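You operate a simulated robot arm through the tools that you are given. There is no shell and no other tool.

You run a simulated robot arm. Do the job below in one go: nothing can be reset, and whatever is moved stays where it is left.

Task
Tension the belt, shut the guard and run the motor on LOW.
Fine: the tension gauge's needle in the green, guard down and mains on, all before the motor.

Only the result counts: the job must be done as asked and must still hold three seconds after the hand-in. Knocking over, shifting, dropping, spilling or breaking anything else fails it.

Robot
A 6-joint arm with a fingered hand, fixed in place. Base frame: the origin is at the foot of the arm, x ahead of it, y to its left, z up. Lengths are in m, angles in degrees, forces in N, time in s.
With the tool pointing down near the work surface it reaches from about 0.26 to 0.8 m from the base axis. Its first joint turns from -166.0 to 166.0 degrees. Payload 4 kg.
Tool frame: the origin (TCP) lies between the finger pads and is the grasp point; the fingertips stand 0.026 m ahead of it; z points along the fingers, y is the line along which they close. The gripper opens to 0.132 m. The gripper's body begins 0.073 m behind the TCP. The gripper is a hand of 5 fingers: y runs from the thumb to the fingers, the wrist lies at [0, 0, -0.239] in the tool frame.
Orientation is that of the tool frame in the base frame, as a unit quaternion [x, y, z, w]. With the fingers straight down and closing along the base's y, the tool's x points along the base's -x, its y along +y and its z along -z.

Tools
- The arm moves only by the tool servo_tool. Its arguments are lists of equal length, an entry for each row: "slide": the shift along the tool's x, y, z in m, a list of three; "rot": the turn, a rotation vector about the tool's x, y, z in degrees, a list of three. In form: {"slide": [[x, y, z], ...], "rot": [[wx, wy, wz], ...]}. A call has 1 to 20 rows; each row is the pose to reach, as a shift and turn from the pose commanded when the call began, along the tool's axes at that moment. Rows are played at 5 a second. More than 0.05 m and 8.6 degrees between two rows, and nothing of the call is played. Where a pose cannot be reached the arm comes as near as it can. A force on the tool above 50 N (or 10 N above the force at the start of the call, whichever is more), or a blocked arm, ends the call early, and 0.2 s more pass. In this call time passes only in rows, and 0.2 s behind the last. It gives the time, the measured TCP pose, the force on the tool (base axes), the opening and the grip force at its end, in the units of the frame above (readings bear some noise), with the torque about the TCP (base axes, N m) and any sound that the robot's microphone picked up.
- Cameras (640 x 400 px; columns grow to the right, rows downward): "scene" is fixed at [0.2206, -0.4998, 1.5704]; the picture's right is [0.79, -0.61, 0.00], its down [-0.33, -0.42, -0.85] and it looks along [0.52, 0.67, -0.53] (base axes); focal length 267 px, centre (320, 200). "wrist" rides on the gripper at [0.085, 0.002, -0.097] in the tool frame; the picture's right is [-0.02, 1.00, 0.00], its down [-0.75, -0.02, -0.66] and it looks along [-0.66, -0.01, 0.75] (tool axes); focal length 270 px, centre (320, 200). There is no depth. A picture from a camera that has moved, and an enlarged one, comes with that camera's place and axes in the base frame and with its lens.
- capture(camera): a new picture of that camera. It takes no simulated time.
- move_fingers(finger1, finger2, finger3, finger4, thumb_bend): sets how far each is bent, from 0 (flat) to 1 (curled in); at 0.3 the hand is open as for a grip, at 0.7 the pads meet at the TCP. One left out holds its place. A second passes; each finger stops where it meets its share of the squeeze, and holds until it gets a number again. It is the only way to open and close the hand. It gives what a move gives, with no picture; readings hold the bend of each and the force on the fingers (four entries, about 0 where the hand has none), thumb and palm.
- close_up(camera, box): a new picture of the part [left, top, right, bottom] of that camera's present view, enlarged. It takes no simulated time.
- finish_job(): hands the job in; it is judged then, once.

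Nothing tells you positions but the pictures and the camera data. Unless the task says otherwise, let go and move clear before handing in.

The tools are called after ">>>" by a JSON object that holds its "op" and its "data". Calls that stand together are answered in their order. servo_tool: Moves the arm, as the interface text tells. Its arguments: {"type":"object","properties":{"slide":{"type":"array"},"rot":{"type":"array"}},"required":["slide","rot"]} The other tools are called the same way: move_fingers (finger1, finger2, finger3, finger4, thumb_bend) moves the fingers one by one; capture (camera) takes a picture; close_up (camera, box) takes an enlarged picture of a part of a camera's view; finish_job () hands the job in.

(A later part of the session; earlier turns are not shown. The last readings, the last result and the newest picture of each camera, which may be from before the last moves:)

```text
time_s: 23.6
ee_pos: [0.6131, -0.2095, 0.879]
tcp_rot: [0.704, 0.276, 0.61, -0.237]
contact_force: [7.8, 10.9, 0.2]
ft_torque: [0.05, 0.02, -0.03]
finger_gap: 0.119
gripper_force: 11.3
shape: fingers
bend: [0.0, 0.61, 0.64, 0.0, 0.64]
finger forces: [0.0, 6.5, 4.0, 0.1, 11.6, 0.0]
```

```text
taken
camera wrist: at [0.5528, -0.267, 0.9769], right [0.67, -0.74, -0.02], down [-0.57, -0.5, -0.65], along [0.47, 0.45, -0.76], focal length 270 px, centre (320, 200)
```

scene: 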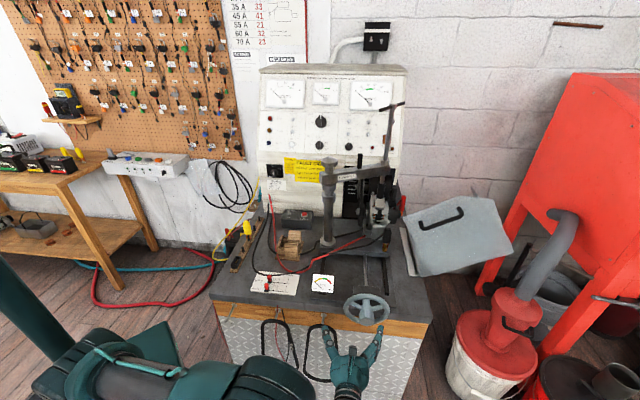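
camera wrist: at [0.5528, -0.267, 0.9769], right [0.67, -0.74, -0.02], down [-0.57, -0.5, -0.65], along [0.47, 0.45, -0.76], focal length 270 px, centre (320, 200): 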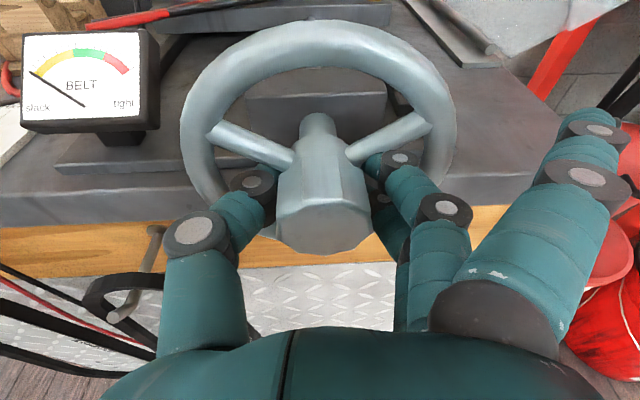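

The hub is gripped, with about 11 N at the thumb. I'll twist clockwise about the wheel axis by about 24° and check the gauge.

>>> {"op": "servo_tool", "data": {"slide": [[0, 0, 0], [0, 0, 0], [0, 0, 0], [0, 0, 0]], "rot": [[0.86, -0.24, 5.93], [1.72, -0.48, 11.86], [2.57, -0.72, 17.8], [3.43, -0.96, 23.7]]}}

>>> {"op": "capture", "data": {"camera": "wrist"}}

>>> {"op": "close_up", "data": {"camera": "scene", "box": [290, 265, 418, 345]}}

```text
time_s: 24.6
ee_pos: [0.6144, -0.2091, 0.8776]
tcp_rot: [0.747, 0.142, 0.533, -0.371]
contact_force: [3.9, 5.7, 1.1]
ft_torque: [0.0, -0.1, 0.04]
finger_gap: 0.1193
gripper_force: 10.5
shape: fingers
bend: [0.0, 0.61, 0.65, 0.0, 0.64]
finger forces: [0.0, 6.3, 3.3, 0.0, 12.6, 0.0]
```

```text
taken
camera wrist: at [0.5807, -0.2945, 0.9699], right [0.6, -0.68, -0.42], down [-0.76, -0.32, -0.57], along [0.25, 0.66, -0.71], focal length 270 px, centre (320, 200)
```

wrist: 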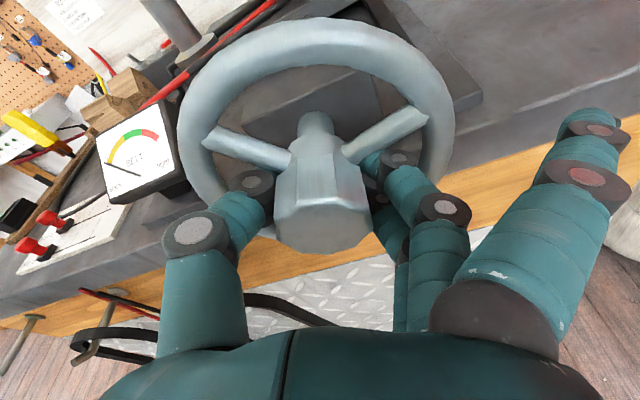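

```text
5.00 times, centred on (354, 305) of scene
camera zoom: at [0.2206, -0.4998, 1.5704], right [0.79, -0.61, 0.0], down [-0.33, -0.42, -0.85], along [0.52, 0.67, -0.53], focal length 1335 px, centre (150, -325)
```

zoom: 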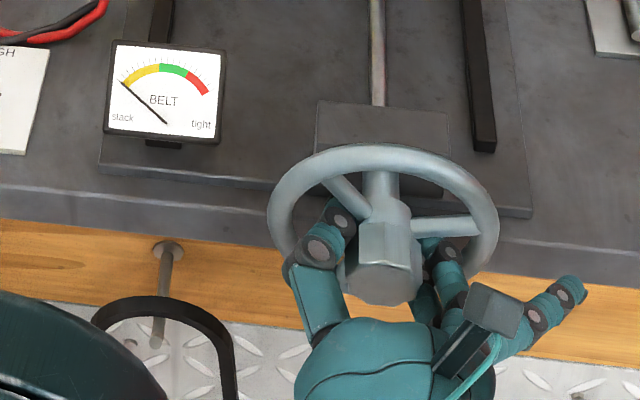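

It works: the wheel turns with the hand. The needle hasn't moved yet, so I'll keep going clockwise by another 96°.

>>> {"op": "servo_tool", "data": {"slide": [[0, 0, 0], [0, 0, 0], [0, 0, 0], [0, 0, 0], [0, 0, 0], [0, 0, 0], [0, 0, 0], [0, 0, 0], [0, 0, 0], [0, 0, 0], [0, 0, 0], [0, 0, 0]], "rot": [[1.14, -0.32, 7.9], [2.29, -0.64, 15.8], [3.43, -0.96, 23.7], [4.58, -1.28, 31.6], [5.72, -1.6, 39.5], [6.86, -1.92, 47.4], [8.0, -2.24, 55.3], [9.15, -2.56, 63.2], [10.3, -2.88, 71.1], [11.4, -3.2, 79.0], [12.6, -3.52, 86.9], [13.7, -3.84, 94.8]]}}

>>> {"op": "close_up", "data": {"camera": "scene", "box": [290, 265, 418, 345]}}

>>> {"op": "capture", "data": {"camera": "wrist"}}

```text
time_s: 26.3
ee_pos: [0.6133, -0.1739, 0.8697]
tcp_rot: [0.728, -0.217, 0.266, -0.593]
contact_force: [6.9, -13.1, 12.9]
ft_torque: [-0.27, -0.04, 0.1]
finger_gap: 0.1064
gripper_force: 9.4
shape: fingers
bend: [0.0, 0.7, 0.72, 0.0, 0.69]
finger forces: [0.0, 0.9, 18.1, 0.0, 0.0, 0.0]
out of reach, approached as far as the arm can: row 1, 2, 3, 4, 5, 6, 7, 8
stopped in row 8: the force on the tool passed its limit at 54 N (the readings are from after the stop); the commanded pose is now the measured one
```

```text
5.00 times, centred on (354, 305) of scene
camera zoom: at [0.2206, -0.4998, 1.5704], right [0.79, -0.61, 0.0], down [-0.33, -0.42, -0.85], along [0.52, 0.67, -0.53], focal length 1335 px, centre (150, -325)
```

zoom: 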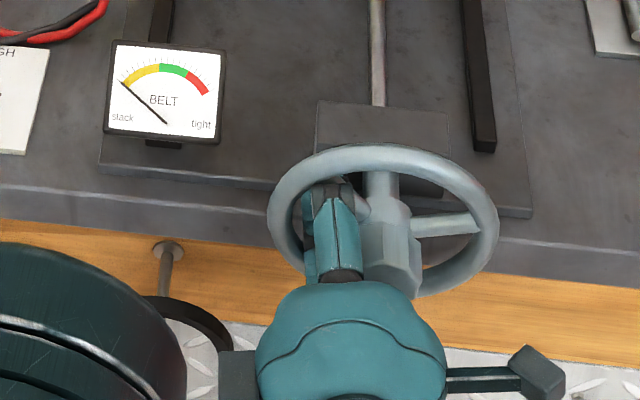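

```text
taken
camera wrist: at [0.6151, -0.3003, 0.895], right [-0.01, -0.19, -0.98], down [-1.0, -0.01, 0.02], along [-0.02, 0.98, -0.19], focal length 270 px, centre (320, 200)
```

wrist: 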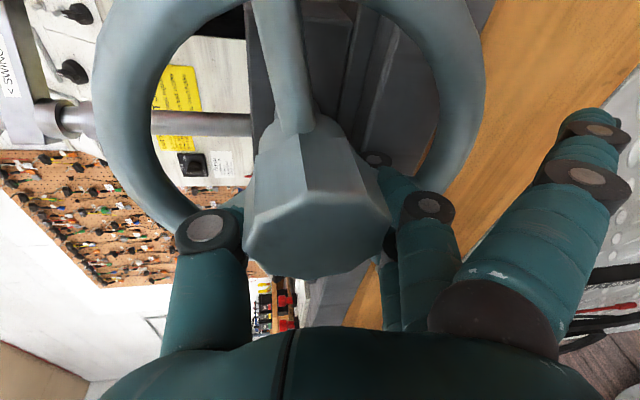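

The arm ran out of freedom partway through the clockwise twist and the grip slipped off. The wheel itself looks fine. I'll open the fingers and pull straight back, then find a wrist attitude with more clockwise travel.

>>> {"op": "move_fingers", "data": {"finger2": 0.5, "finger3": 0.5, "thumb_bend": 0.5}}

>>> {"op": "servo_tool", "data": {"slide": [[0, 0, -0.02], [0, 0, -0.05], [0, 0, -0.08]], "rot": [[0, 0, 0], [0, 0, 0], [0, 0, 0]]}}

>>> {"op": "capture", "data": {"camera": "scene"}}

```text
time_s: 27.2
ee_pos: [0.6127, -0.1774, 0.8704]
tcp_rot: [0.728, -0.219, 0.269, -0.592]
contact_force: [-15.2, -23.8, 11.3]
ft_torque: [0.1, -0.41, -0.02]
finger_gap: 0.1146
gripper_force: 24.1
shape: fingers
bend: [0.0, 0.69, 0.55, 0.0, 0.58]
finger forces: [0.0, 8.2, 13.3, 0.0, 27.1, 0.0]
stopped: the force on the tool passed its limit at 50 N (the readings are from after the stop); the commanded pose is now the measured one
```

```text
time_s: 28.0
ee_pos: [0.556, -0.2165, 0.8745]
tcp_rot: [0.736, -0.225, 0.265, -0.581]
contact_force: [-0.2, 0.3, 0.0]
ft_torque: [-0.02, -0.03, -0.02]
finger_gap: 0.1361
gripper_force: 0.2
shape: fingers
bend: [0.0, 0.5, 0.5, 0.0, 0.5]
finger forces: [0.1, 0.1, 0.1, 0.1, 0.0, 0.0]
out of reach, approached as far as the arm can: row 2, 3
```

```text
taken
```

scene: 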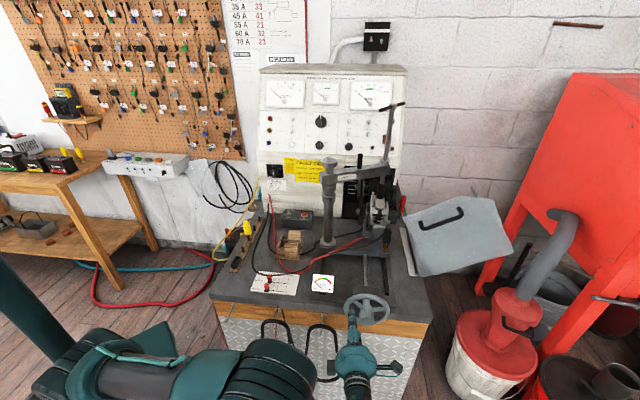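

The hand is free and the wheel is undisturbed, now rolled about 95° clockwise. I'll check whether the on-axis position is reachable at this roll.

>>> {"op": "servo_tool", "data": {"slide": [[0.015, 0, -0.015], [0.037, 0, -0.03], [0.037, 0, -0.03]], "rot": [[0, 0, 0], [0, 0, 0], [0, 0, 0]]}}

>>> {"op": "servo_tool", "data": {"slide": [[0, 0, 0], [0, 0, 0], [0, 0, 0], [0, 0, 0], [0, 0, 0], [0, 0, 0], [0, 0, 0], [0, 0, 0], [0, 0, 0], [0, 0, 0], [0, 0, 0], [0, 0, 0]], "rot": [[0, 0, -8], [0, 0, -16], [0, 0, -24], [0, 0, -32], [0, 0, -40], [0, 0, -48], [0, 0, -56], [0, 0, -64], [0, 0, -72], [0, 0, -80], [0, 0, -88], [0, 0, -96]]}}

```text
time_s: 28.8
ee_pos: [0.5614, -0.2351, 0.873]
tcp_rot: [0.739, -0.23, 0.268, -0.574]
contact_force: [-0.1, 0.3, -0.5]
ft_torque: [0.02, 0.03, -0.01]
finger_gap: 0.1361
gripper_force: 0.0
shape: fingers
bend: [0.0, 0.5, 0.5, 0.0, 0.5]
finger forces: [0.0, 0.0, 0.0, 0.0, 0.1, 0.1]
out of reach, approached as far as the arm can: row 1, 2, 3
```

```text
time_s: 31.4
ee_pos: [0.5621, -0.2366, 0.8737]
tcp_rot: [0.665, 0.396, 0.605, -0.185]
contact_force: [-5.1, -8.3, -4.1]
ft_torque: [0.1, 0.09, -0.43]
finger_gap: 0.1364
gripper_force: 4.6
shape: fingers
bend: [0.0, 0.51, 0.5, 0.0, 0.5]
finger forces: [0.0, 9.5, 0.1, 0.0, 0.0, 0.0]
```

Rolling counter-clockwise is unrestricted, but finger 2 is now lightly touching the hub face. I'll back off 4 cm and keep rolling counter-clockwise to find the start of a long clockwise stroke.

>>> {"op": "servo_tool", "data": {"slide": [[0, 0, -0.02], [0, 0, -0.04]], "rot": [[0, 0, 0], [0, 0, 0]]}}

>>> {"op": "servo_tool", "data": {"slide": [[0, 0, 0], [0, 0, 0], [0, 0, 0], [0, 0, 0], [0, 0, 0], [0, 0, 0], [0, 0, 0], [0, 0, 0], [0, 0, 0], [0, 0, 0], [0, 0, 0], [0, 0, 0]], "rot": [[0, 0, -8], [0, 0, -16], [0, 0, -24], [0, 0, -32], [0, 0, -40], [0, 0, -48], [0, 0, -56], [0, 0, -64], [0, 0, -72], [0, 0, -80], [0, 0, -88], [0, 0, -96]]}}

>>> {"op": "capture", "data": {"camera": "scene"}}

>>> {"op": "capture", "data": {"camera": "wrist"}}

```text
time_s: 32.0
ee_pos: [0.5331, -0.2539, 0.8775]
tcp_rot: [0.67, 0.396, 0.602, -0.18]
contact_force: [-0.3, -0.3, 0.4]
ft_torque: [0.0, -0.02, -0.01]
finger_gap: 0.1364
gripper_force: 0.1
shape: fingers
bend: [0.0, 0.5, 0.5, 0.0, 0.5]
finger forces: [0.1, 0.0, 0.0, 0.0, 0.0, 0.0]
out of reach, approached as far as the arm can: row 2
```

```text
time_s: 34.6
ee_pos: [0.5345, -0.251, 0.875]
tcp_rot: [0.152, 0.762, 0.538, 0.326]
contact_force: [0.0, -0.3, 0.1]
ft_torque: [-0.02, -0.02, -0.01]
finger_gap: 0.1366
gripper_force: 0.0
shape: fingers
bend: [0.0, 0.5, 0.5, 0.0, 0.5]
finger forces: [0.0, 0.1, 0.0, 0.1, 0.0, 0.0]
out of reach, approached as far as the arm can: row 1, 2, 3, 4, 5, 6, 7, 8, 9, 10, 11, 12
```

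```text
taken
```

scene: 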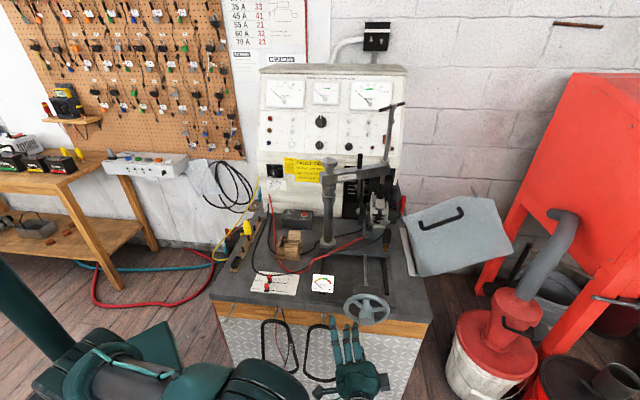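

```text
taken
camera wrist: at [0.4065, -0.272, 0.8692], right [-0.1, 0.36, 0.93], down [0.12, -0.92, 0.37], along [0.99, 0.15, 0.05], focal length 270 px, centre (320, 200)
```

wrist: 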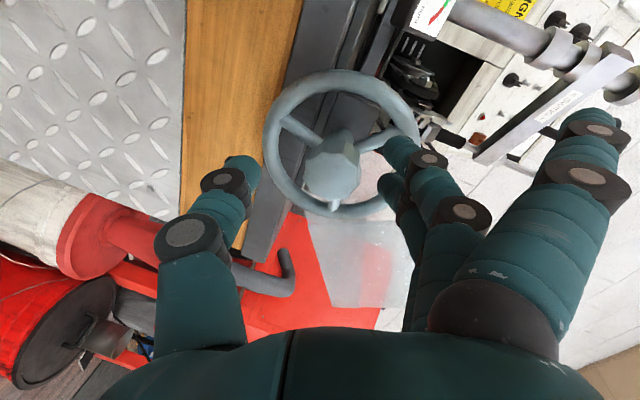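

The counter-clockwise range is good: I'm at about -110° roll. I'll centre the TCP on the wheel axis here.

>>> {"op": "servo_tool", "data": {"slide": [[-0.0127, -0.0032, -0.0009], [-0.0253, -0.0063, -0.0018], [-0.0253, -0.0063, -0.0018]], "rot": [[0, 0, 0], [0, 0, 0], [0, 0, 0]]}}

>>> {"op": "capture", "data": {"camera": "wrist"}}

```text
time_s: 35.4
ee_pos: [0.5509, -0.2577, 0.8725]
tcp_rot: [0.155, 0.764, 0.534, 0.326]
contact_force: [0.2, 0.1, -0.2]
ft_torque: [-0.02, 0.01, 0.04]
finger_gap: 0.1363
gripper_force: 0.1
shape: fingers
bend: [0.0, 0.5, 0.5, 0.0, 0.5]
finger forces: [0.0, 0.1, 0.0, 0.0, 0.0, 0.1]
out of reach, approached as far as the arm can: row 1, 2, 3
```

```text
taken
camera wrist: at [0.4244, -0.2773, 0.8683], right [-0.1, 0.37, 0.93], down [0.12, -0.92, 0.38], along [0.99, 0.15, 0.04], focal length 270 px, centre (320, 200)
```

wrist: 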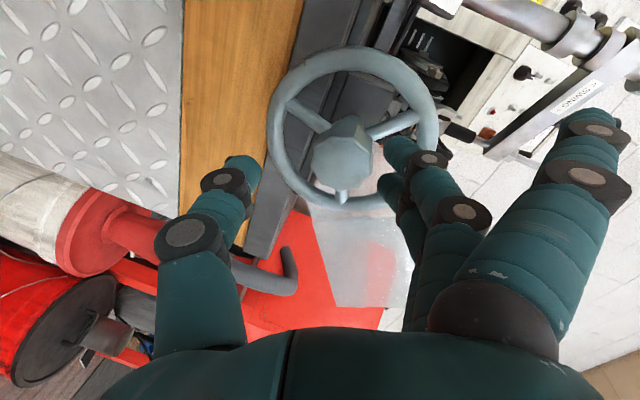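

The reach restriction eases closer to the wheel. I'll move onto the axis, take out half the tilt, and advance around the hub at this roll.

>>> {"op": "servo_tool", "data": {"slide": [[-0.012, 0.01, 0.015], [-0.0187, 0.0168, 0.03], [-0.0187, 0.0168, 0.042]], "rot": [[-1.8, -1, 0], [-3.6, -2, 0], [-5.4, -3.1, 0]]}}

>>> {"op": "capture", "data": {"camera": "wrist"}}

```text
time_s: 36.2
ee_pos: [0.5832, -0.2215, 0.8833]
tcp_rot: [0.16, 0.749, 0.544, 0.342]
contact_force: [-0.3, 0.3, -0.2]
ft_torque: [-0.03, -0.02, 0.03]
finger_gap: 0.1363
gripper_force: 0.0
shape: fingers
bend: [0.0, 0.5, 0.5, 0.0, 0.5]
finger forces: [0.0, 0.0, 0.1, 0.0, 0.1, 0.1]
out of reach, approached as far as the arm can: row 1, 2, 3
```

```text
taken
camera wrist: at [0.4559, -0.2373, 0.8724], right [-0.12, 0.34, 0.93], down [0.09, -0.93, 0.35], along [0.99, 0.12, 0.08], focal length 270 px, centre (320, 200)
```

wrist: 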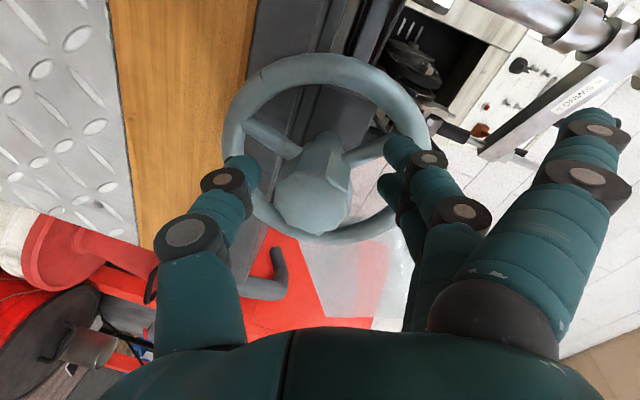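

>>> {"op": "servo_tool", "data": {"slide": [[-0.0117, -0.0041, 0.005], [-0.0117, -0.0041, 0.013], [-0.0117, -0.0041, 0.021], [-0.0117, -0.0041, 0.029]], "rot": [[0, 0, 0], [0, 0, 0], [0, 0, 0], [0, 0, 0]]}}

>>> {"op": "capture", "data": {"camera": "wrist"}}

```text
time_s: 37.2
ee_pos: [0.6063, -0.2173, 0.88]
tcp_rot: [0.161, 0.748, 0.543, 0.346]
contact_force: [-15.3, -9.7, 4.8]
ft_torque: [-0.47, 0.57, -0.31]
finger_gap: 0.1351
gripper_force: 9.4
shape: fingers
bend: [0.0, 0.5, 0.5, 0.0, 0.51]
finger forces: [0.0, 0.0, 0.0, 0.0, 19.1, 0.0]
stopped in row 4: the force on the tool passed its limit at 61 N (the readings are from after the stop); the commanded pose is now the measured one
```

```text
taken
camera wrist: at [0.4791, -0.233, 0.8692], right [-0.12, 0.34, 0.93], down [0.08, -0.93, 0.35], along [0.99, 0.12, 0.08], focal length 270 px, centre (320, 200)
```

wrist: 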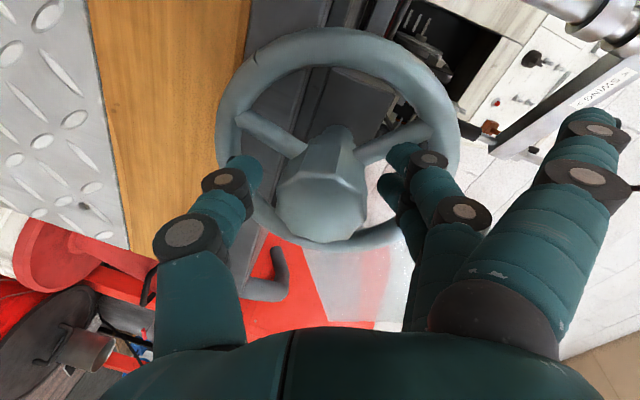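

The thumb is pressing on the rim, because the wheel axis is about 9° off the hand axis here. I'll ease back slightly and close onto the hub where I am; the tips already overlap it.

>>> {"op": "servo_tool", "data": {"slide": [[0, 0, -0.006], [0, 0, -0.006]], "rot": [[0, 0, 0], [0, 0, 0]]}}

>>> {"op": "move_fingers", "data": {"finger2": 0.56, "finger3": 0.56, "thumb_bend": 0.57}}

>>> {"op": "servo_tool", "data": {"slide": [[0, 0.002, 0.006], [0, 0.003, 0.012], [0, 0.003, 0.016]], "rot": [[0, 0, 0], [0, 0, 0], [0, 0, 0]]}}

>>> {"op": "capture", "data": {"camera": "wrist"}}

```text
time_s: 37.8
ee_pos: [0.6035, -0.2203, 0.8815]
tcp_rot: [0.162, 0.748, 0.544, 0.344]
contact_force: [-0.7, 0.9, 0.1]
ft_torque: [0.01, 0.03, -0.01]
finger_gap: 0.1366
gripper_force: 0.0
shape: fingers
bend: [0.0, 0.5, 0.5, 0.0, 0.5]
finger forces: [0.0, 0.0, 0.1, 0.0, 0.0, 0.1]
```

```text
time_s: 38.8
ee_pos: [0.6029, -0.2215, 0.8792]
tcp_rot: [0.161, 0.748, 0.544, 0.345]
contact_force: [0.4, -0.5, 0.5]
ft_torque: [-0.01, -0.02, 0.0]
finger_gap: 0.1274
gripper_force: 0.0
shape: fingers
bend: [0.0, 0.56, 0.56, 0.0, 0.56]
finger forces: [0.0, 0.0, 0.0, 0.0, 0.1, 0.1]
```

```text
time_s: 39.6
ee_pos: [0.6144, -0.207, 0.8806]
tcp_rot: [0.162, 0.748, 0.544, 0.344]
contact_force: [-0.1, -0.7, -0.9]
ft_torque: [-0.02, 0.01, -0.03]
finger_gap: 0.1274
gripper_force: 0.0
shape: fingers
bend: [0.0, 0.56, 0.56, 0.0, 0.56]
finger forces: [0.0, 0.0, 0.0, 0.2, 0.0, 0.0]
```

```text
taken
camera wrist: at [0.4864, -0.2231, 0.8708], right [-0.12, 0.34, 0.93], down [0.08, -0.93, 0.35], along [0.99, 0.12, 0.08], focal length 270 px, centre (320, 200)
```

wrist: 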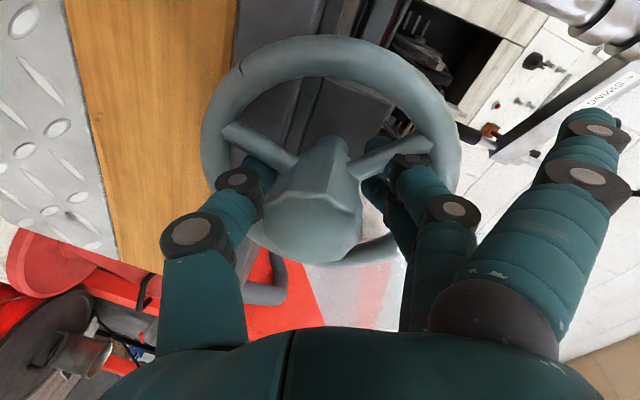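

Both sides of the hub are flanked now with no contact force. Next I'll grip and twist clockwise about the wheel axis, starting with 40°.

>>> {"op": "move_fingers", "data": {"finger2": 0.72, "finger3": 0.72, "thumb_bend": 0.72}}

>>> {"op": "servo_tool", "data": {"slide": [[0, 0, 0], [0, 0, 0], [0, 0, 0], [0, 0, 0], [0, 0, 0]], "rot": [[-0.53, 1.26, 7.88], [-1.06, 2.53, 15.8], [-1.58, 3.79, 23.6], [-2.11, 5.06, 31.5], [-2.64, 6.32, 39.4]]}}

>>> {"op": "capture", "data": {"camera": "wrist"}}

>>> {"op": "close_up", "data": {"camera": "scene", "box": [290, 265, 418, 345]}}

```text
time_s: 40.6
ee_pos: [0.6139, -0.2079, 0.8804]
tcp_rot: [0.161, 0.749, 0.544, 0.344]
contact_force: [9.7, 8.0, -4.5]
ft_torque: [0.34, -0.26, 0.14]
finger_gap: 0.119
gripper_force: 15.8
shape: fingers
bend: [0.0, 0.63, 0.6, 0.0, 0.65]
finger forces: [0.0, 6.1, 7.6, 0.0, 18.3, 0.0]
```

```text
time_s: 41.8
ee_pos: [0.6136, -0.1832, 0.8731]
tcp_rot: [0.382, 0.664, 0.634, 0.109]
contact_force: [2.5, 8.2, 13.5]
ft_torque: [-0.3, -0.26, 0.25]
finger_gap: 0.1018
gripper_force: 7.8
shape: fingers
bend: [0.0, 0.71, 0.61, 0.0, 0.72]
finger forces: [0.0, 0.1, 15.3, 0.1, 0.1, 0.0]
out of reach, approached as far as the arm can: row 2, 3, 4, 5
```

```text
taken
camera wrist: at [0.4944, -0.2024, 0.9207], right [0.38, -0.11, 0.92], down [0.1, -0.98, -0.15], along [0.92, 0.15, -0.37], focal length 270 px, centre (320, 200)
```

wrist: 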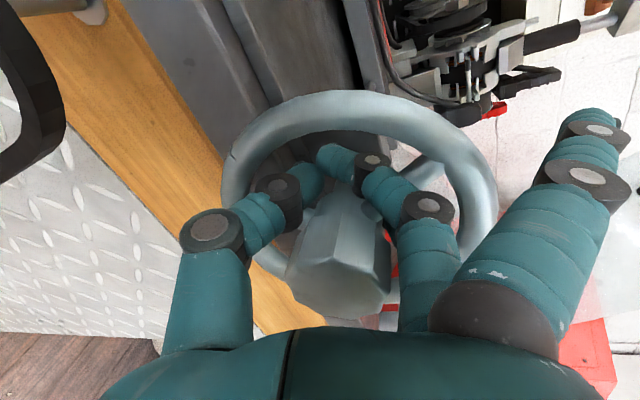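

```text
5.00 times, centred on (354, 305) of scene
camera zoom: at [0.2206, -0.4998, 1.5704], right [0.79, -0.61, 0.0], down [-0.33, -0.42, -0.85], along [0.52, 0.67, -0.53], focal length 1335 px, centre (150, -325)
```

zoom: 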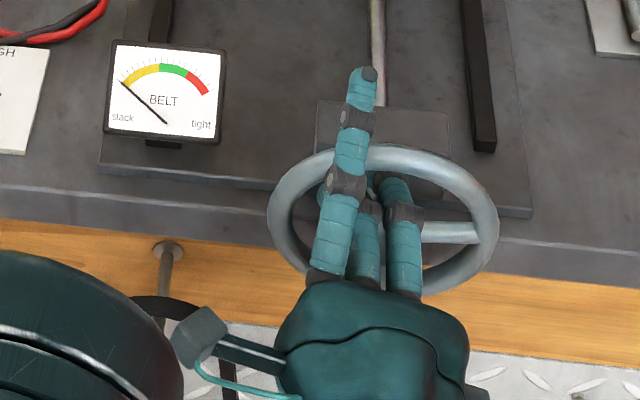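

The constrained twist drags the hand off-axis, so gripping the hub isn't efficient. A better way is to keep the hand's orientation fixed, put just the straight thumb through the wheel between the spokes, and crank it in circles. First I'll ease the grip and withdraw.

>>> {"op": "move_fingers", "data": {"finger2": 0.58, "finger3": 0.55, "thumb_bend": 0.6}}

>>> {"op": "servo_tool", "data": {"slide": [[0, 0, -0.015], [0, 0, -0.035], [0, 0, -0.06]], "rot": [[0, 0, 0], [0, 0, 0], [0, 0, 0]]}}

>>> {"op": "capture", "data": {"camera": "wrist"}}

```text
time_s: 42.8
ee_pos: [0.6137, -0.186, 0.8729]
tcp_rot: [0.383, 0.664, 0.633, 0.11]
contact_force: [-7.7, -11.0, 11.0]
ft_torque: [-0.12, 0.15, 0.1]
finger_gap: 0.1082
gripper_force: 9.4
shape: fingers
bend: [0.0, 0.57, 0.54, 0.0, 0.65]
finger forces: [0.0, 0.0, 0.4, 0.1, 17.5, 0.0]
```

```text
time_s: 43.6
ee_pos: [0.5754, -0.2161, 0.8784]
tcp_rot: [0.39, 0.669, 0.623, 0.114]
contact_force: [1.1, 1.4, 3.6]
ft_torque: [-0.01, -0.08, 0.01]
finger_gap: 0.1198
gripper_force: 2.2
shape: fingers
bend: [0.0, 0.57, 0.5, 0.0, 0.6]
finger forces: [0.0, 0.0, 3.3, 0.0, 0.1, 0.1]
out of reach, approached as far as the arm can: row 2, 3
```

```text
taken
camera wrist: at [0.4563, -0.233, 0.9282], right [0.39, -0.09, 0.91], down [0.08, -0.99, -0.13], along [0.92, 0.13, -0.38], focal length 270 px, centre (320, 200)
```

wrist: 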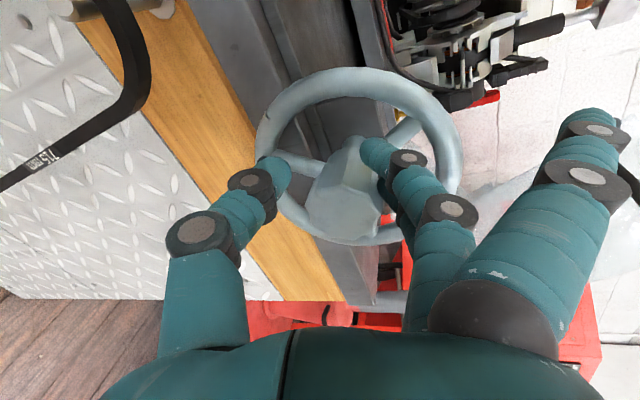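

>>> {"op": "servo_tool", "data": {"slide": [[-0.012, 0.0047, -0.0156], [-0.0243, 0.0093, -0.0311], [-0.0365, 0.014, -0.0467]], "rot": [[0, 0, 0], [0, 0, 0], [0, 0, 0]]}}

>>> {"op": "move_fingers", "data": {"finger1": 0.0, "finger2": 0.0, "finger3": 0.0, "finger4": 0.0, "thumb_bend": 0.35}}

>>> {"op": "capture", "data": {"camera": "scene"}}

>>> {"op": "capture", "data": {"camera": "wrist"}}

```text
time_s: 44.4
ee_pos: [0.5709, -0.2462, 0.8741]
tcp_rot: [0.398, 0.672, 0.613, 0.119]
contact_force: [-1.4, -2.5, 3.9]
ft_torque: [0.16, -0.21, 0.01]
finger_gap: 0.1199
gripper_force: 2.7
shape: fingers
bend: [0.0, 0.55, 0.52, 0.0, 0.6]
finger forces: [0.0, 3.2, 2.2, 0.0, 0.1, 0.1]
out of reach, approached as far as the arm can: row 1, 2, 3
```

```text
time_s: 45.4
ee_pos: [0.5712, -0.2451, 0.8744]
tcp_rot: [0.397, 0.672, 0.614, 0.119]
contact_force: [0.6, -0.7, -0.1]
ft_torque: [-0.04, 0.03, -0.03]
finger_gap: 0.1606
gripper_force: 0.1
shape: fingers
bend: [0.0, 0.0, 0.0, 0.0, 0.35]
finger forces: [0.0, 0.0, 0.0, 0.0, 0.0, 0.0]
```

```text
taken
```

scene: 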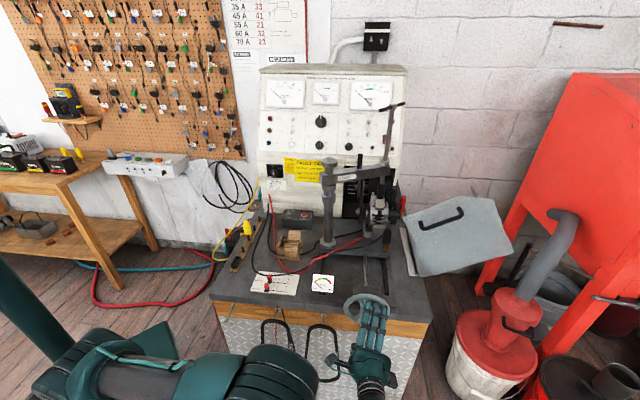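

```text
taken
camera wrist: at [0.4528, -0.2585, 0.9256], right [0.4, -0.08, 0.91], down [0.06, -0.99, -0.12], along [0.91, 0.11, -0.39], focal length 270 px, centre (320, 200)
```

wrist: 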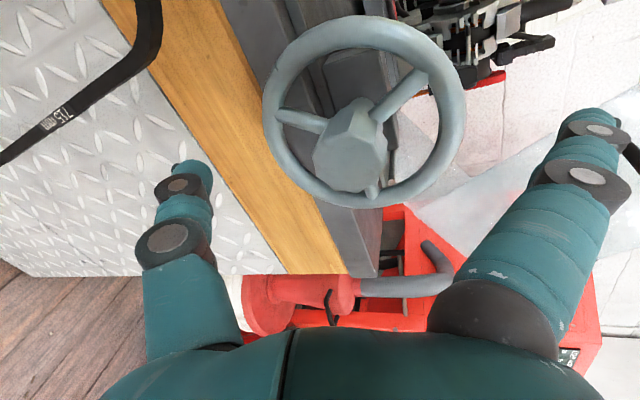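

The hand is clear. I'll shift right and back, then roll to level so the thumb lines up with the wheel and the flat fingers stay outside the rim.

>>> {"op": "servo_tool", "data": {"slide": [[-0.024, 0.008, -0.0083], [-0.048, 0.016, -0.0166], [-0.0718, 0.024, -0.0249], [-0.0718, 0.024, -0.0249], [-0.0718, 0.024, -0.0249], [-0.0718, 0.024, -0.0249], [-0.0718, 0.024, -0.0249], [-0.0718, 0.024, -0.0249], [-0.0718, 0.024, -0.0249], [-0.0718, 0.024, -0.0249], [-0.0718, 0.024, -0.0249], [-0.0718, 0.024, -0.0249]], "rot": [[0, 0, 0], [0, 0, 0], [0, 0, 0], [0, 0, 7.8], [0, 0, 15.6], [0, 0, 23.4], [0, 0, 31.2], [0, 0, 39], [0, 0, 46.8], [0, 0, 54.6], [0, 0, 62.4], [0, 0, 70]]}}

>>> {"op": "capture", "data": {"camera": "wrist"}}

>>> {"op": "close_up", "data": {"camera": "scene", "box": [290, 265, 450, 365]}}

```text
time_s: 48.0
ee_pos: [0.6115, -0.2847, 0.868]
tcp_rot: [0.724, 0.318, 0.563, -0.24]
contact_force: [0.6, 0.0, -0.2]
ft_torque: [-0.01, 0.01, -0.03]
finger_gap: 0.1607
gripper_force: 0.0
shape: fingers
bend: [0.0, 0.0, 0.0, 0.0, 0.35]
finger forces: [0.1, 0.1, 0.0, 0.0, 0.0, 0.0]
out of reach, approached as far as the arm can: row 1, 2, 3, 4, 5, 6, 7, 8, 9, 10, 11, 12
```

```text
taken
camera wrist: at [0.5612, -0.3383, 0.9747], right [0.73, -0.69, -0.01], down [-0.57, -0.6, -0.56], along [0.38, 0.42, -0.83], focal length 270 px, centre (320, 200)
```

wrist: 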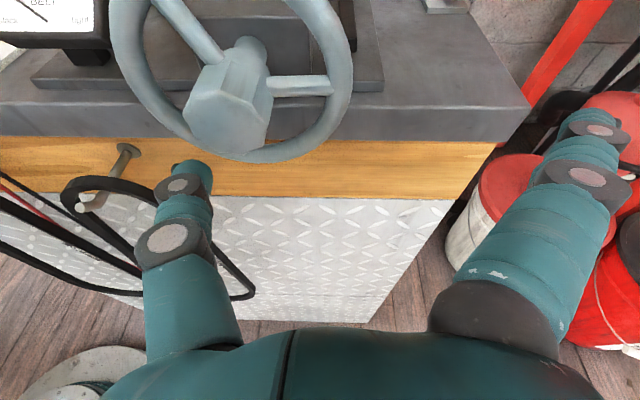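

```text
4.00 times, centred on (370, 315) of scene
camera zoom: at [0.2206, -0.4998, 1.5704], right [0.79, -0.61, 0.0], down [-0.33, -0.42, -0.85], along [0.52, 0.67, -0.53], focal length 1068 px, centre (120, -260)
```

zoom: 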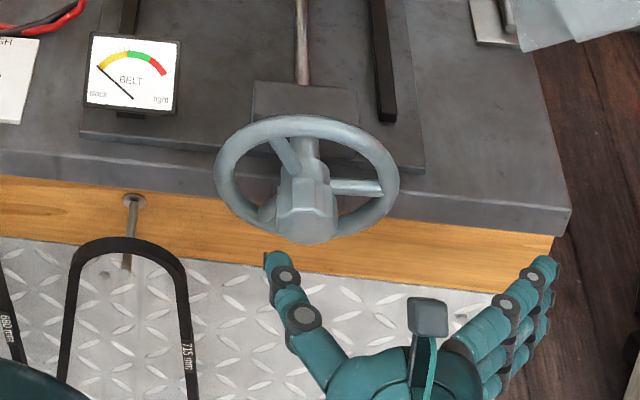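

The thumb tip is at n≈0.252, s≈0.567, z≈0.861. The spokes sit at about 11, 3 and 7 o'clock. I'll line the thumb up at 9 o'clock between two spokes, still in front of the rim.

>>> {"op": "servo_tool", "data": {"slide": [[0.0108, -0.013, 0.008], [0.0217, -0.0261, 0.016], [0.0217, -0.0261, 0.016]], "rot": [[0, 0, 0], [0, 0, 0], [0, 0, 0]]}}

>>> {"op": "capture", "data": {"camera": "wrist"}}

>>> {"op": "close_up", "data": {"camera": "scene", "box": [290, 265, 450, 365]}}

```text
time_s: 48.8
ee_pos: [0.6035, -0.2502, 0.8846]
tcp_rot: [0.714, 0.322, 0.568, -0.251]
contact_force: [0.2, -0.8, -0.3]
ft_torque: [0.01, 0.03, -0.02]
finger_gap: 0.1608
gripper_force: 0.1
shape: fingers
bend: [0.0, 0.0, 0.0, 0.0, 0.35]
finger forces: [0.1, 0.1, 0.0, 0.0, 0.0, 0.1]
out of reach, approached as far as the arm can: row 1
```

```text
taken
camera wrist: at [0.5548, -0.3065, 0.9898], right [0.74, -0.67, -0.01], down [-0.55, -0.6, -0.58], along [0.38, 0.44, -0.81], focal length 270 px, centre (320, 200)
```

wrist: 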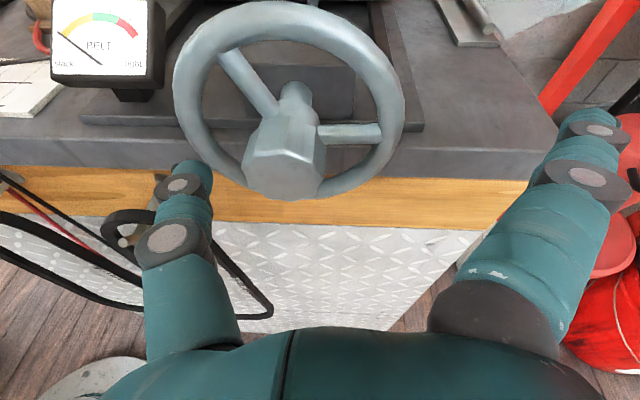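

```text
4.00 times, centred on (370, 315) of scene
camera zoom: at [0.2206, -0.4998, 1.5704], right [0.79, -0.61, 0.0], down [-0.33, -0.42, -0.85], along [0.52, 0.67, -0.53], focal length 1068 px, centre (120, -260)
```

zoom: 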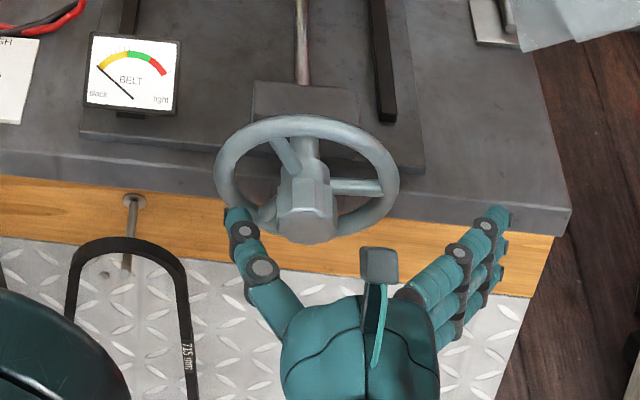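

>>> {"op": "servo_tool", "data": {"slide": [[0.0025, 0.0052, 0.011], [0.0052, 0.0056, 0.0222], [0.0078, 0.0061, 0.0334], [0.0104, 0.0066, 0.0445]], "rot": [[0, 0, 0], [0, 0, 0], [0, 0, 0], [0, 0, 0]]}}

>>> {"op": "capture", "data": {"camera": "wrist"}}

>>> {"op": "close_up", "data": {"camera": "scene", "box": [290, 265, 450, 365]}}

```text
time_s: 49.8
ee_pos: [0.6393, -0.2222, 0.8869]
tcp_rot: [0.71, 0.323, 0.571, -0.256]
contact_force: [-0.6, -2.4, 0.3]
ft_torque: [0.03, 0.04, 0.02]
finger_gap: 0.1583
gripper_force: 2.8
shape: fingers
bend: [0.0, 0.0, 0.0, 0.0, 0.36]
finger forces: [0.0, 0.0, 0.1, 0.0, 5.9, 0.1]
```

```text
taken
camera wrist: at [0.5897, -0.2795, 0.9913], right [0.75, -0.66, -0.01], down [-0.54, -0.6, -0.59], along [0.38, 0.45, -0.81], focal length 270 px, centre (320, 200)
```

wrist: 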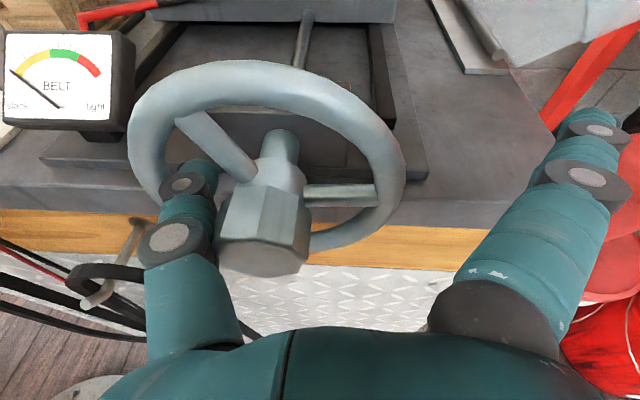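

```text
4.00 times, centred on (370, 315) of scene
camera zoom: at [0.2206, -0.4998, 1.5704], right [0.79, -0.61, 0.0], down [-0.33, -0.42, -0.85], along [0.52, 0.67, -0.53], focal length 1068 px, centre (120, -260)
```

zoom: 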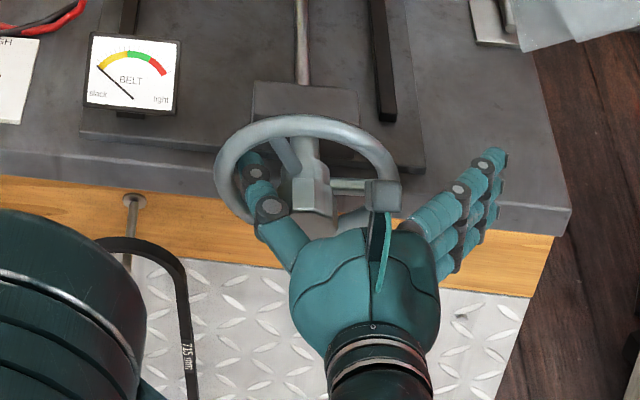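

The thumb is through the wheel between two spokes. I'll crank clockwise 120° along a 42 mm radius circle and check.

>>> {"op": "servo_tool", "data": {"slide": [[0.0106, 0.0015, -0.0025], [0.0204, 0.0057, -0.0049], [0.0288, 0.0124, -0.0072], [0.0351, 0.0211, -0.0092], [0.039, 0.0312, -0.0107], [0.0402, 0.0421, -0.0117], [0.0386, 0.053, -0.0121], [0.0343, 0.0631, -0.0118]], "rot": [[0, 0, 0], [0, 0, 0], [0, 0, 0], [0, 0, 0], [0, 0, 0], [0, 0, 0], [0, 0, 0], [0, 0, 0]]}}

>>> {"op": "capture", "data": {"camera": "wrist"}}

>>> {"op": "close_up", "data": {"camera": "scene", "box": [290, 265, 450, 365]}}

```text
time_s: 51.6
ee_pos: [0.6847, -0.2519, 0.9193]
tcp_rot: [0.716, 0.32, 0.569, -0.249]
contact_force: [-7.1, -1.8, -5.3]
ft_torque: [-0.19, -0.26, 0.36]
finger_gap: 0.1656
gripper_force: 4.7
shape: fingers
bend: [0.0, 0.0, 0.0, 0.0, 0.34]
finger forces: [0.0, 0.0, 0.0, 0.1, 7.2, 0.1]
out of reach, approached as far as the arm can: row 5, 6, 7, 8
```

```text
taken
camera wrist: at [0.6351, -0.3081, 1.0247], right [0.74, -0.68, -0.01], down [-0.56, -0.59, -0.58], along [0.39, 0.43, -0.81], focal length 270 px, centre (320, 200)
```

wrist: 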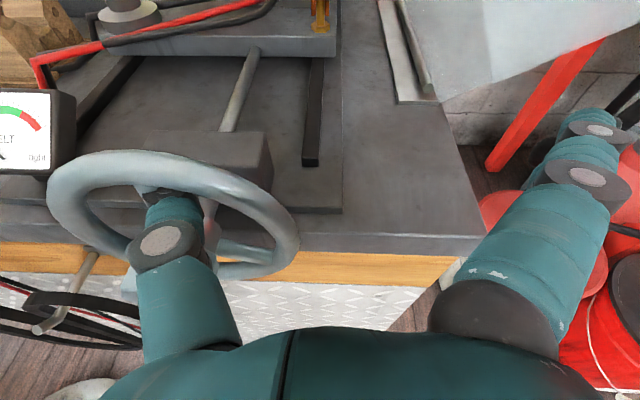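

```text
4.00 times, centred on (370, 315) of scene
camera zoom: at [0.2206, -0.4998, 1.5704], right [0.79, -0.61, 0.0], down [-0.33, -0.42, -0.85], along [0.52, 0.67, -0.53], focal length 1068 px, centre (120, -260)
```

zoom: 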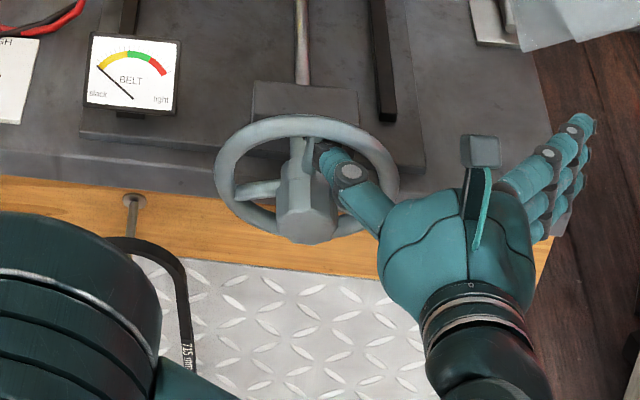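

Cranking works: the wheel turned with the thumb. I'll continue through the lower half of the circle, easing the depth back slightly to stay clear of the bench edge.

>>> {"op": "servo_tool", "data": {"slide": [[-0.0071, 0.0086, -0.0011], [-0.0161, 0.0151, -0.0015], [-0.0266, 0.019, -0.0015], [-0.0376, 0.0203, -0.0012], [-0.0482, 0.0188, 0.0013], [-0.058, 0.0146, 0.0037], [-0.0664, 0.0079, 0.006], [-0.0728, -0.0009, 0.008], [-0.0767, -0.011, 0.0095], [-0.0778, -0.0219, 0.0105], [-0.0762, -0.0327, 0.0109], [-0.072, -0.0428, 0.0106]], "rot": [[0, 0, 0], [0, 0, 0], [0, 0, 0], [0, 0, 0], [0, 0, 0], [0, 0, 0], [0, 0, 0], [0, 0, 0], [0, 0, 0], [0, 0, 0], [0, 0, 0], [0, 0, 0]]}}

>>> {"op": "capture", "data": {"camera": "wrist"}}

>>> {"op": "close_up", "data": {"camera": "scene", "box": [290, 265, 450, 365]}}

```text
time_s: 53.2
ee_pos: [0.6885, -0.2586, 0.8628]
tcp_rot: [0.71, 0.32, 0.576, -0.249]
contact_force: [7.2, -2.2, 2.0]
ft_torque: [0.33, -0.02, -0.13]
finger_gap: 0.1566
gripper_force: 10.4
shape: fingers
bend: [0.0, 0.0, 0.0, 0.0, 0.36]
finger forces: [0.0, 0.0, 0.0, 0.0, 20.6, 0.0]
out of reach, approached as far as the arm can: row 1, 2, 3, 4, 5, 6, 7
stopped in row 8: the force on the tool passed its limit at 59 N (the readings are from after the stop); the commanded pose is now the measured one
```

```text
taken
camera wrist: at [0.6363, -0.3151, 0.9666], right [0.74, -0.67, -0.01], down [-0.54, -0.59, -0.6], along [0.4, 0.44, -0.8], focal length 270 px, centre (320, 200)
```

wrist: 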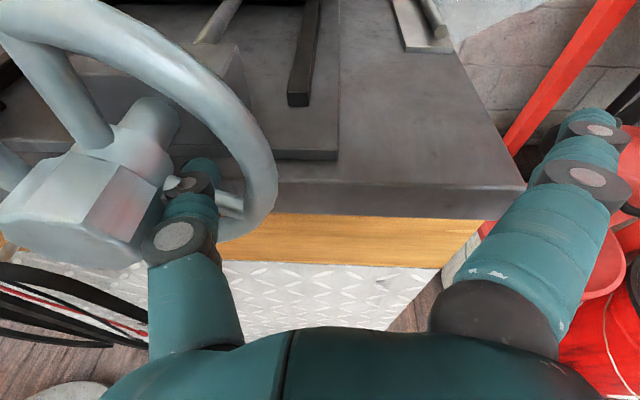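

```text
4.00 times, centred on (370, 315) of scene
camera zoom: at [0.2206, -0.4998, 1.5704], right [0.79, -0.61, 0.0], down [-0.33, -0.42, -0.85], along [0.52, 0.67, -0.53], focal length 1068 px, centre (120, -260)
```

zoom: 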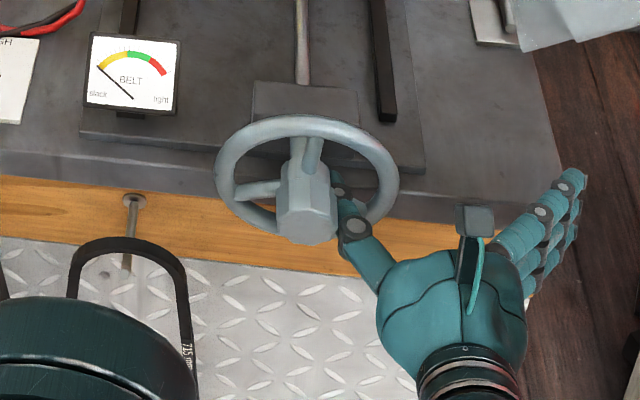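

The thumb tip drifted too deep (n≈0.325) and met the bench edge. I'll back it off about a centimetre and check the force before continuing.

>>> {"op": "servo_tool", "data": {"slide": [[0.0028, -0.0002, -0.0062], [0.0055, -0.0004, -0.0124], [0.0055, -0.0004, -0.0124]], "rot": [[0, 0, 0], [0, 0, 0], [0, 0, 0]]}}

>>> {"op": "close_up", "data": {"camera": "wrist", "box": [0, 60, 320, 260]}}

```text
time_s: 54.0
ee_pos: [0.6778, -0.259, 0.8674]
tcp_rot: [0.714, 0.318, 0.574, -0.245]
contact_force: [11.9, -12.3, -13.4]
ft_torque: [-0.52, -0.6, 0.08]
finger_gap: 0.1474
gripper_force: 11.0
shape: fingers
bend: [0.0, 0.0, 0.0, 0.0, 0.39]
finger forces: [0.0, 0.1, 0.0, 0.1, 20.9, 0.0]
out of reach, approached as far as the arm can: row 1, 2, 3
```

```text
2.00 times, centred on (160, 160) of wrist
camera zoom: at [0.6283, -0.3162, 0.9716], right [0.73, -0.68, 0.0], down [-0.55, -0.59, -0.59], along [0.4, 0.43, -0.81], focal length 541 px, centre (640, 280)
```

zoom: 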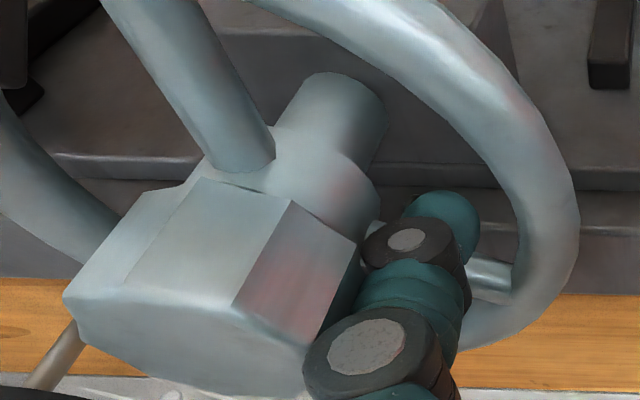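

The thumb is pressing against the hub's right side because the arm lagged inward. I'll shift it outward 15 mm to mid-gap.

>>> {"op": "servo_tool", "data": {"slide": [[-0.0005, 0.0075, -0.0018], [-0.001, 0.015, -0.0036], [-0.001, 0.015, -0.0036]], "rot": [[0, 0, 0], [0, 0, 0], [0, 0, 0]]}}

>>> {"op": "close_up", "data": {"camera": "wrist", "box": [0, 60, 320, 260]}}

```text
time_s: 54.8
ee_pos: [0.687, -0.2616, 0.8666]
tcp_rot: [0.713, 0.319, 0.574, -0.245]
contact_force: [3.3, -0.7, -0.6]
ft_torque: [0.0, 0.0, -0.07]
finger_gap: 0.1575
gripper_force: 1.8
shape: fingers
bend: [0.0, 0.0, 0.0, 0.0, 0.36]
finger forces: [0.1, 0.0, 0.0, 0.1, 3.1, 0.1]
out of reach, approached as far as the arm can: row 1, 2, 3
```

```text
2.00 times, centred on (160, 160) of wrist
camera zoom: at [0.6366, -0.3185, 0.9713], right [0.73, -0.68, 0.0], down [-0.55, -0.59, -0.59], along [0.4, 0.43, -0.81], focal length 541 px, centre (640, 280)
```

zoom: 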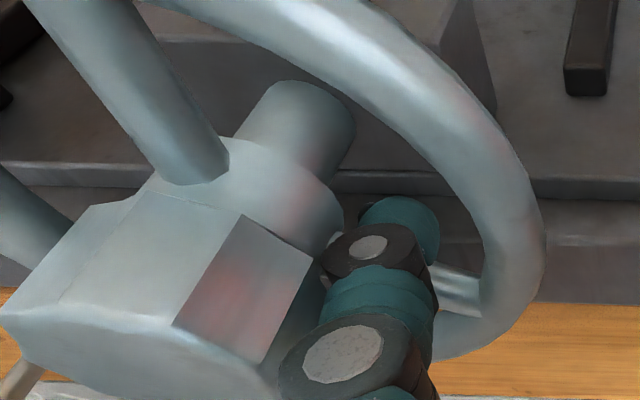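

The force is near zero now. I'll switch to a ratchet stroke: the thumb pushes a spoke through the upper half only (10 to 2 o'clock), withdraws, returns and takes the next spoke. A steeper downward tilt should also free up the arm. First I'll withdraw and tilt.

>>> {"op": "servo_tool", "data": {"slide": [[0, 0, -0.015], [0, 0, -0.035], [0, 0, -0.055], [0.02, 0, -0.06], [0.04, 0, -0.06], [0.06, 0, -0.06]], "rot": [[0, 0, 0], [0, 0, 0], [0, 0, 0], [0, -7, 0], [0, -14, 0], [0, -20, 0]]}}

>>> {"op": "capture", "data": {"camera": "wrist"}}

>>> {"op": "capture", "data": {"camera": "scene"}}

```text
time_s: 56.2
ee_pos: [0.6562, -0.2964, 0.9391]
tcp_rot: [0.799, 0.359, 0.442, -0.191]
contact_force: [0.0, 0.1, -0.4]
ft_torque: [0.04, -0.02, 0.01]
finger_gap: 0.1604
gripper_force: 0.1
shape: fingers
bend: [0.0, 0.0, 0.0, 0.0, 0.35]
finger forces: [0.1, 0.1, 0.1, 0.1, 0.0, 0.0]
out of reach, approached as far as the arm can: row 1, 2, 3
```

```text
taken
camera wrist: at [0.6304, -0.3229, 1.0619], right [0.74, -0.68, -0.01], down [-0.65, -0.71, -0.28], along [0.19, 0.21, -0.96], focal length 270 px, centre (320, 200)
```

wrist: 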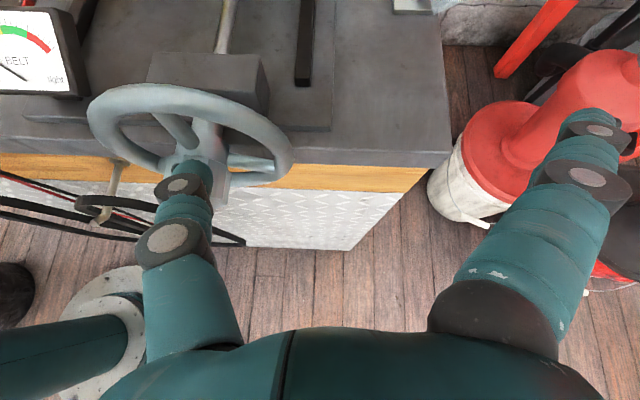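

```text
taken
```

scene: 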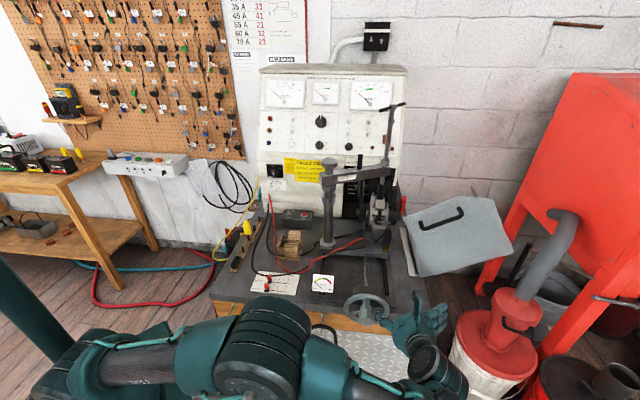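

The tilted pose is fully reachable. Next I'll check the spoke positions and the gauge.

>>> {"op": "close_up", "data": {"camera": "wrist", "box": [70, 40, 310, 190]}}

>>> {"op": "close_up", "data": {"camera": "scene", "box": [300, 265, 428, 345]}}

```text
2.67 times, centred on (190, 115) of wrist
camera zoom: at [0.6304, -0.3229, 1.0619], right [0.74, -0.68, -0.01], down [-0.65, -0.71, -0.28], along [0.19, 0.21, -0.96], focal length 721 px, centre (667, 427)
```

zoom: 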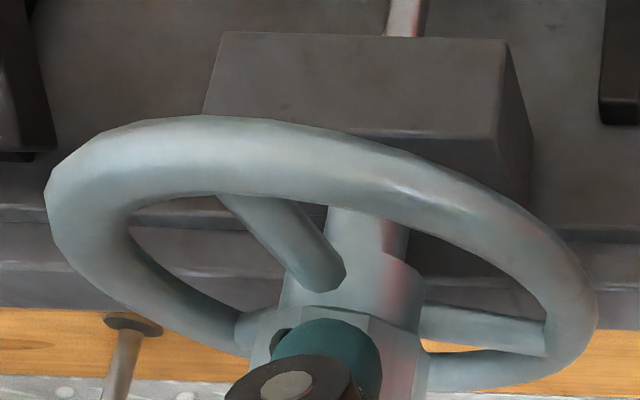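

```text
5.00 times, centred on (364, 305) of scene
camera zoom: at [0.2206, -0.4998, 1.5704], right [0.79, -0.61, 0.0], down [-0.33, -0.42, -0.85], along [0.52, 0.67, -0.53], focal length 1335 px, centre (100, -325)
```

zoom: 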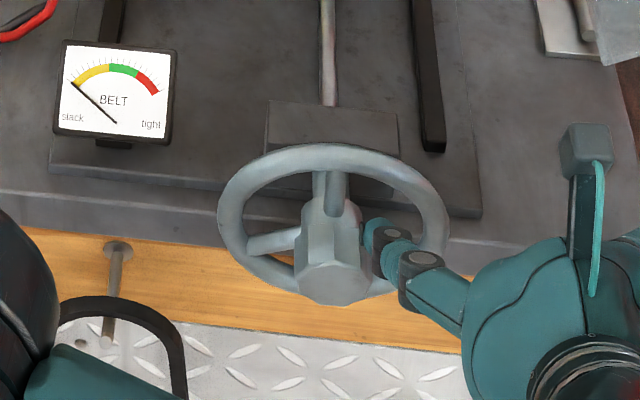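

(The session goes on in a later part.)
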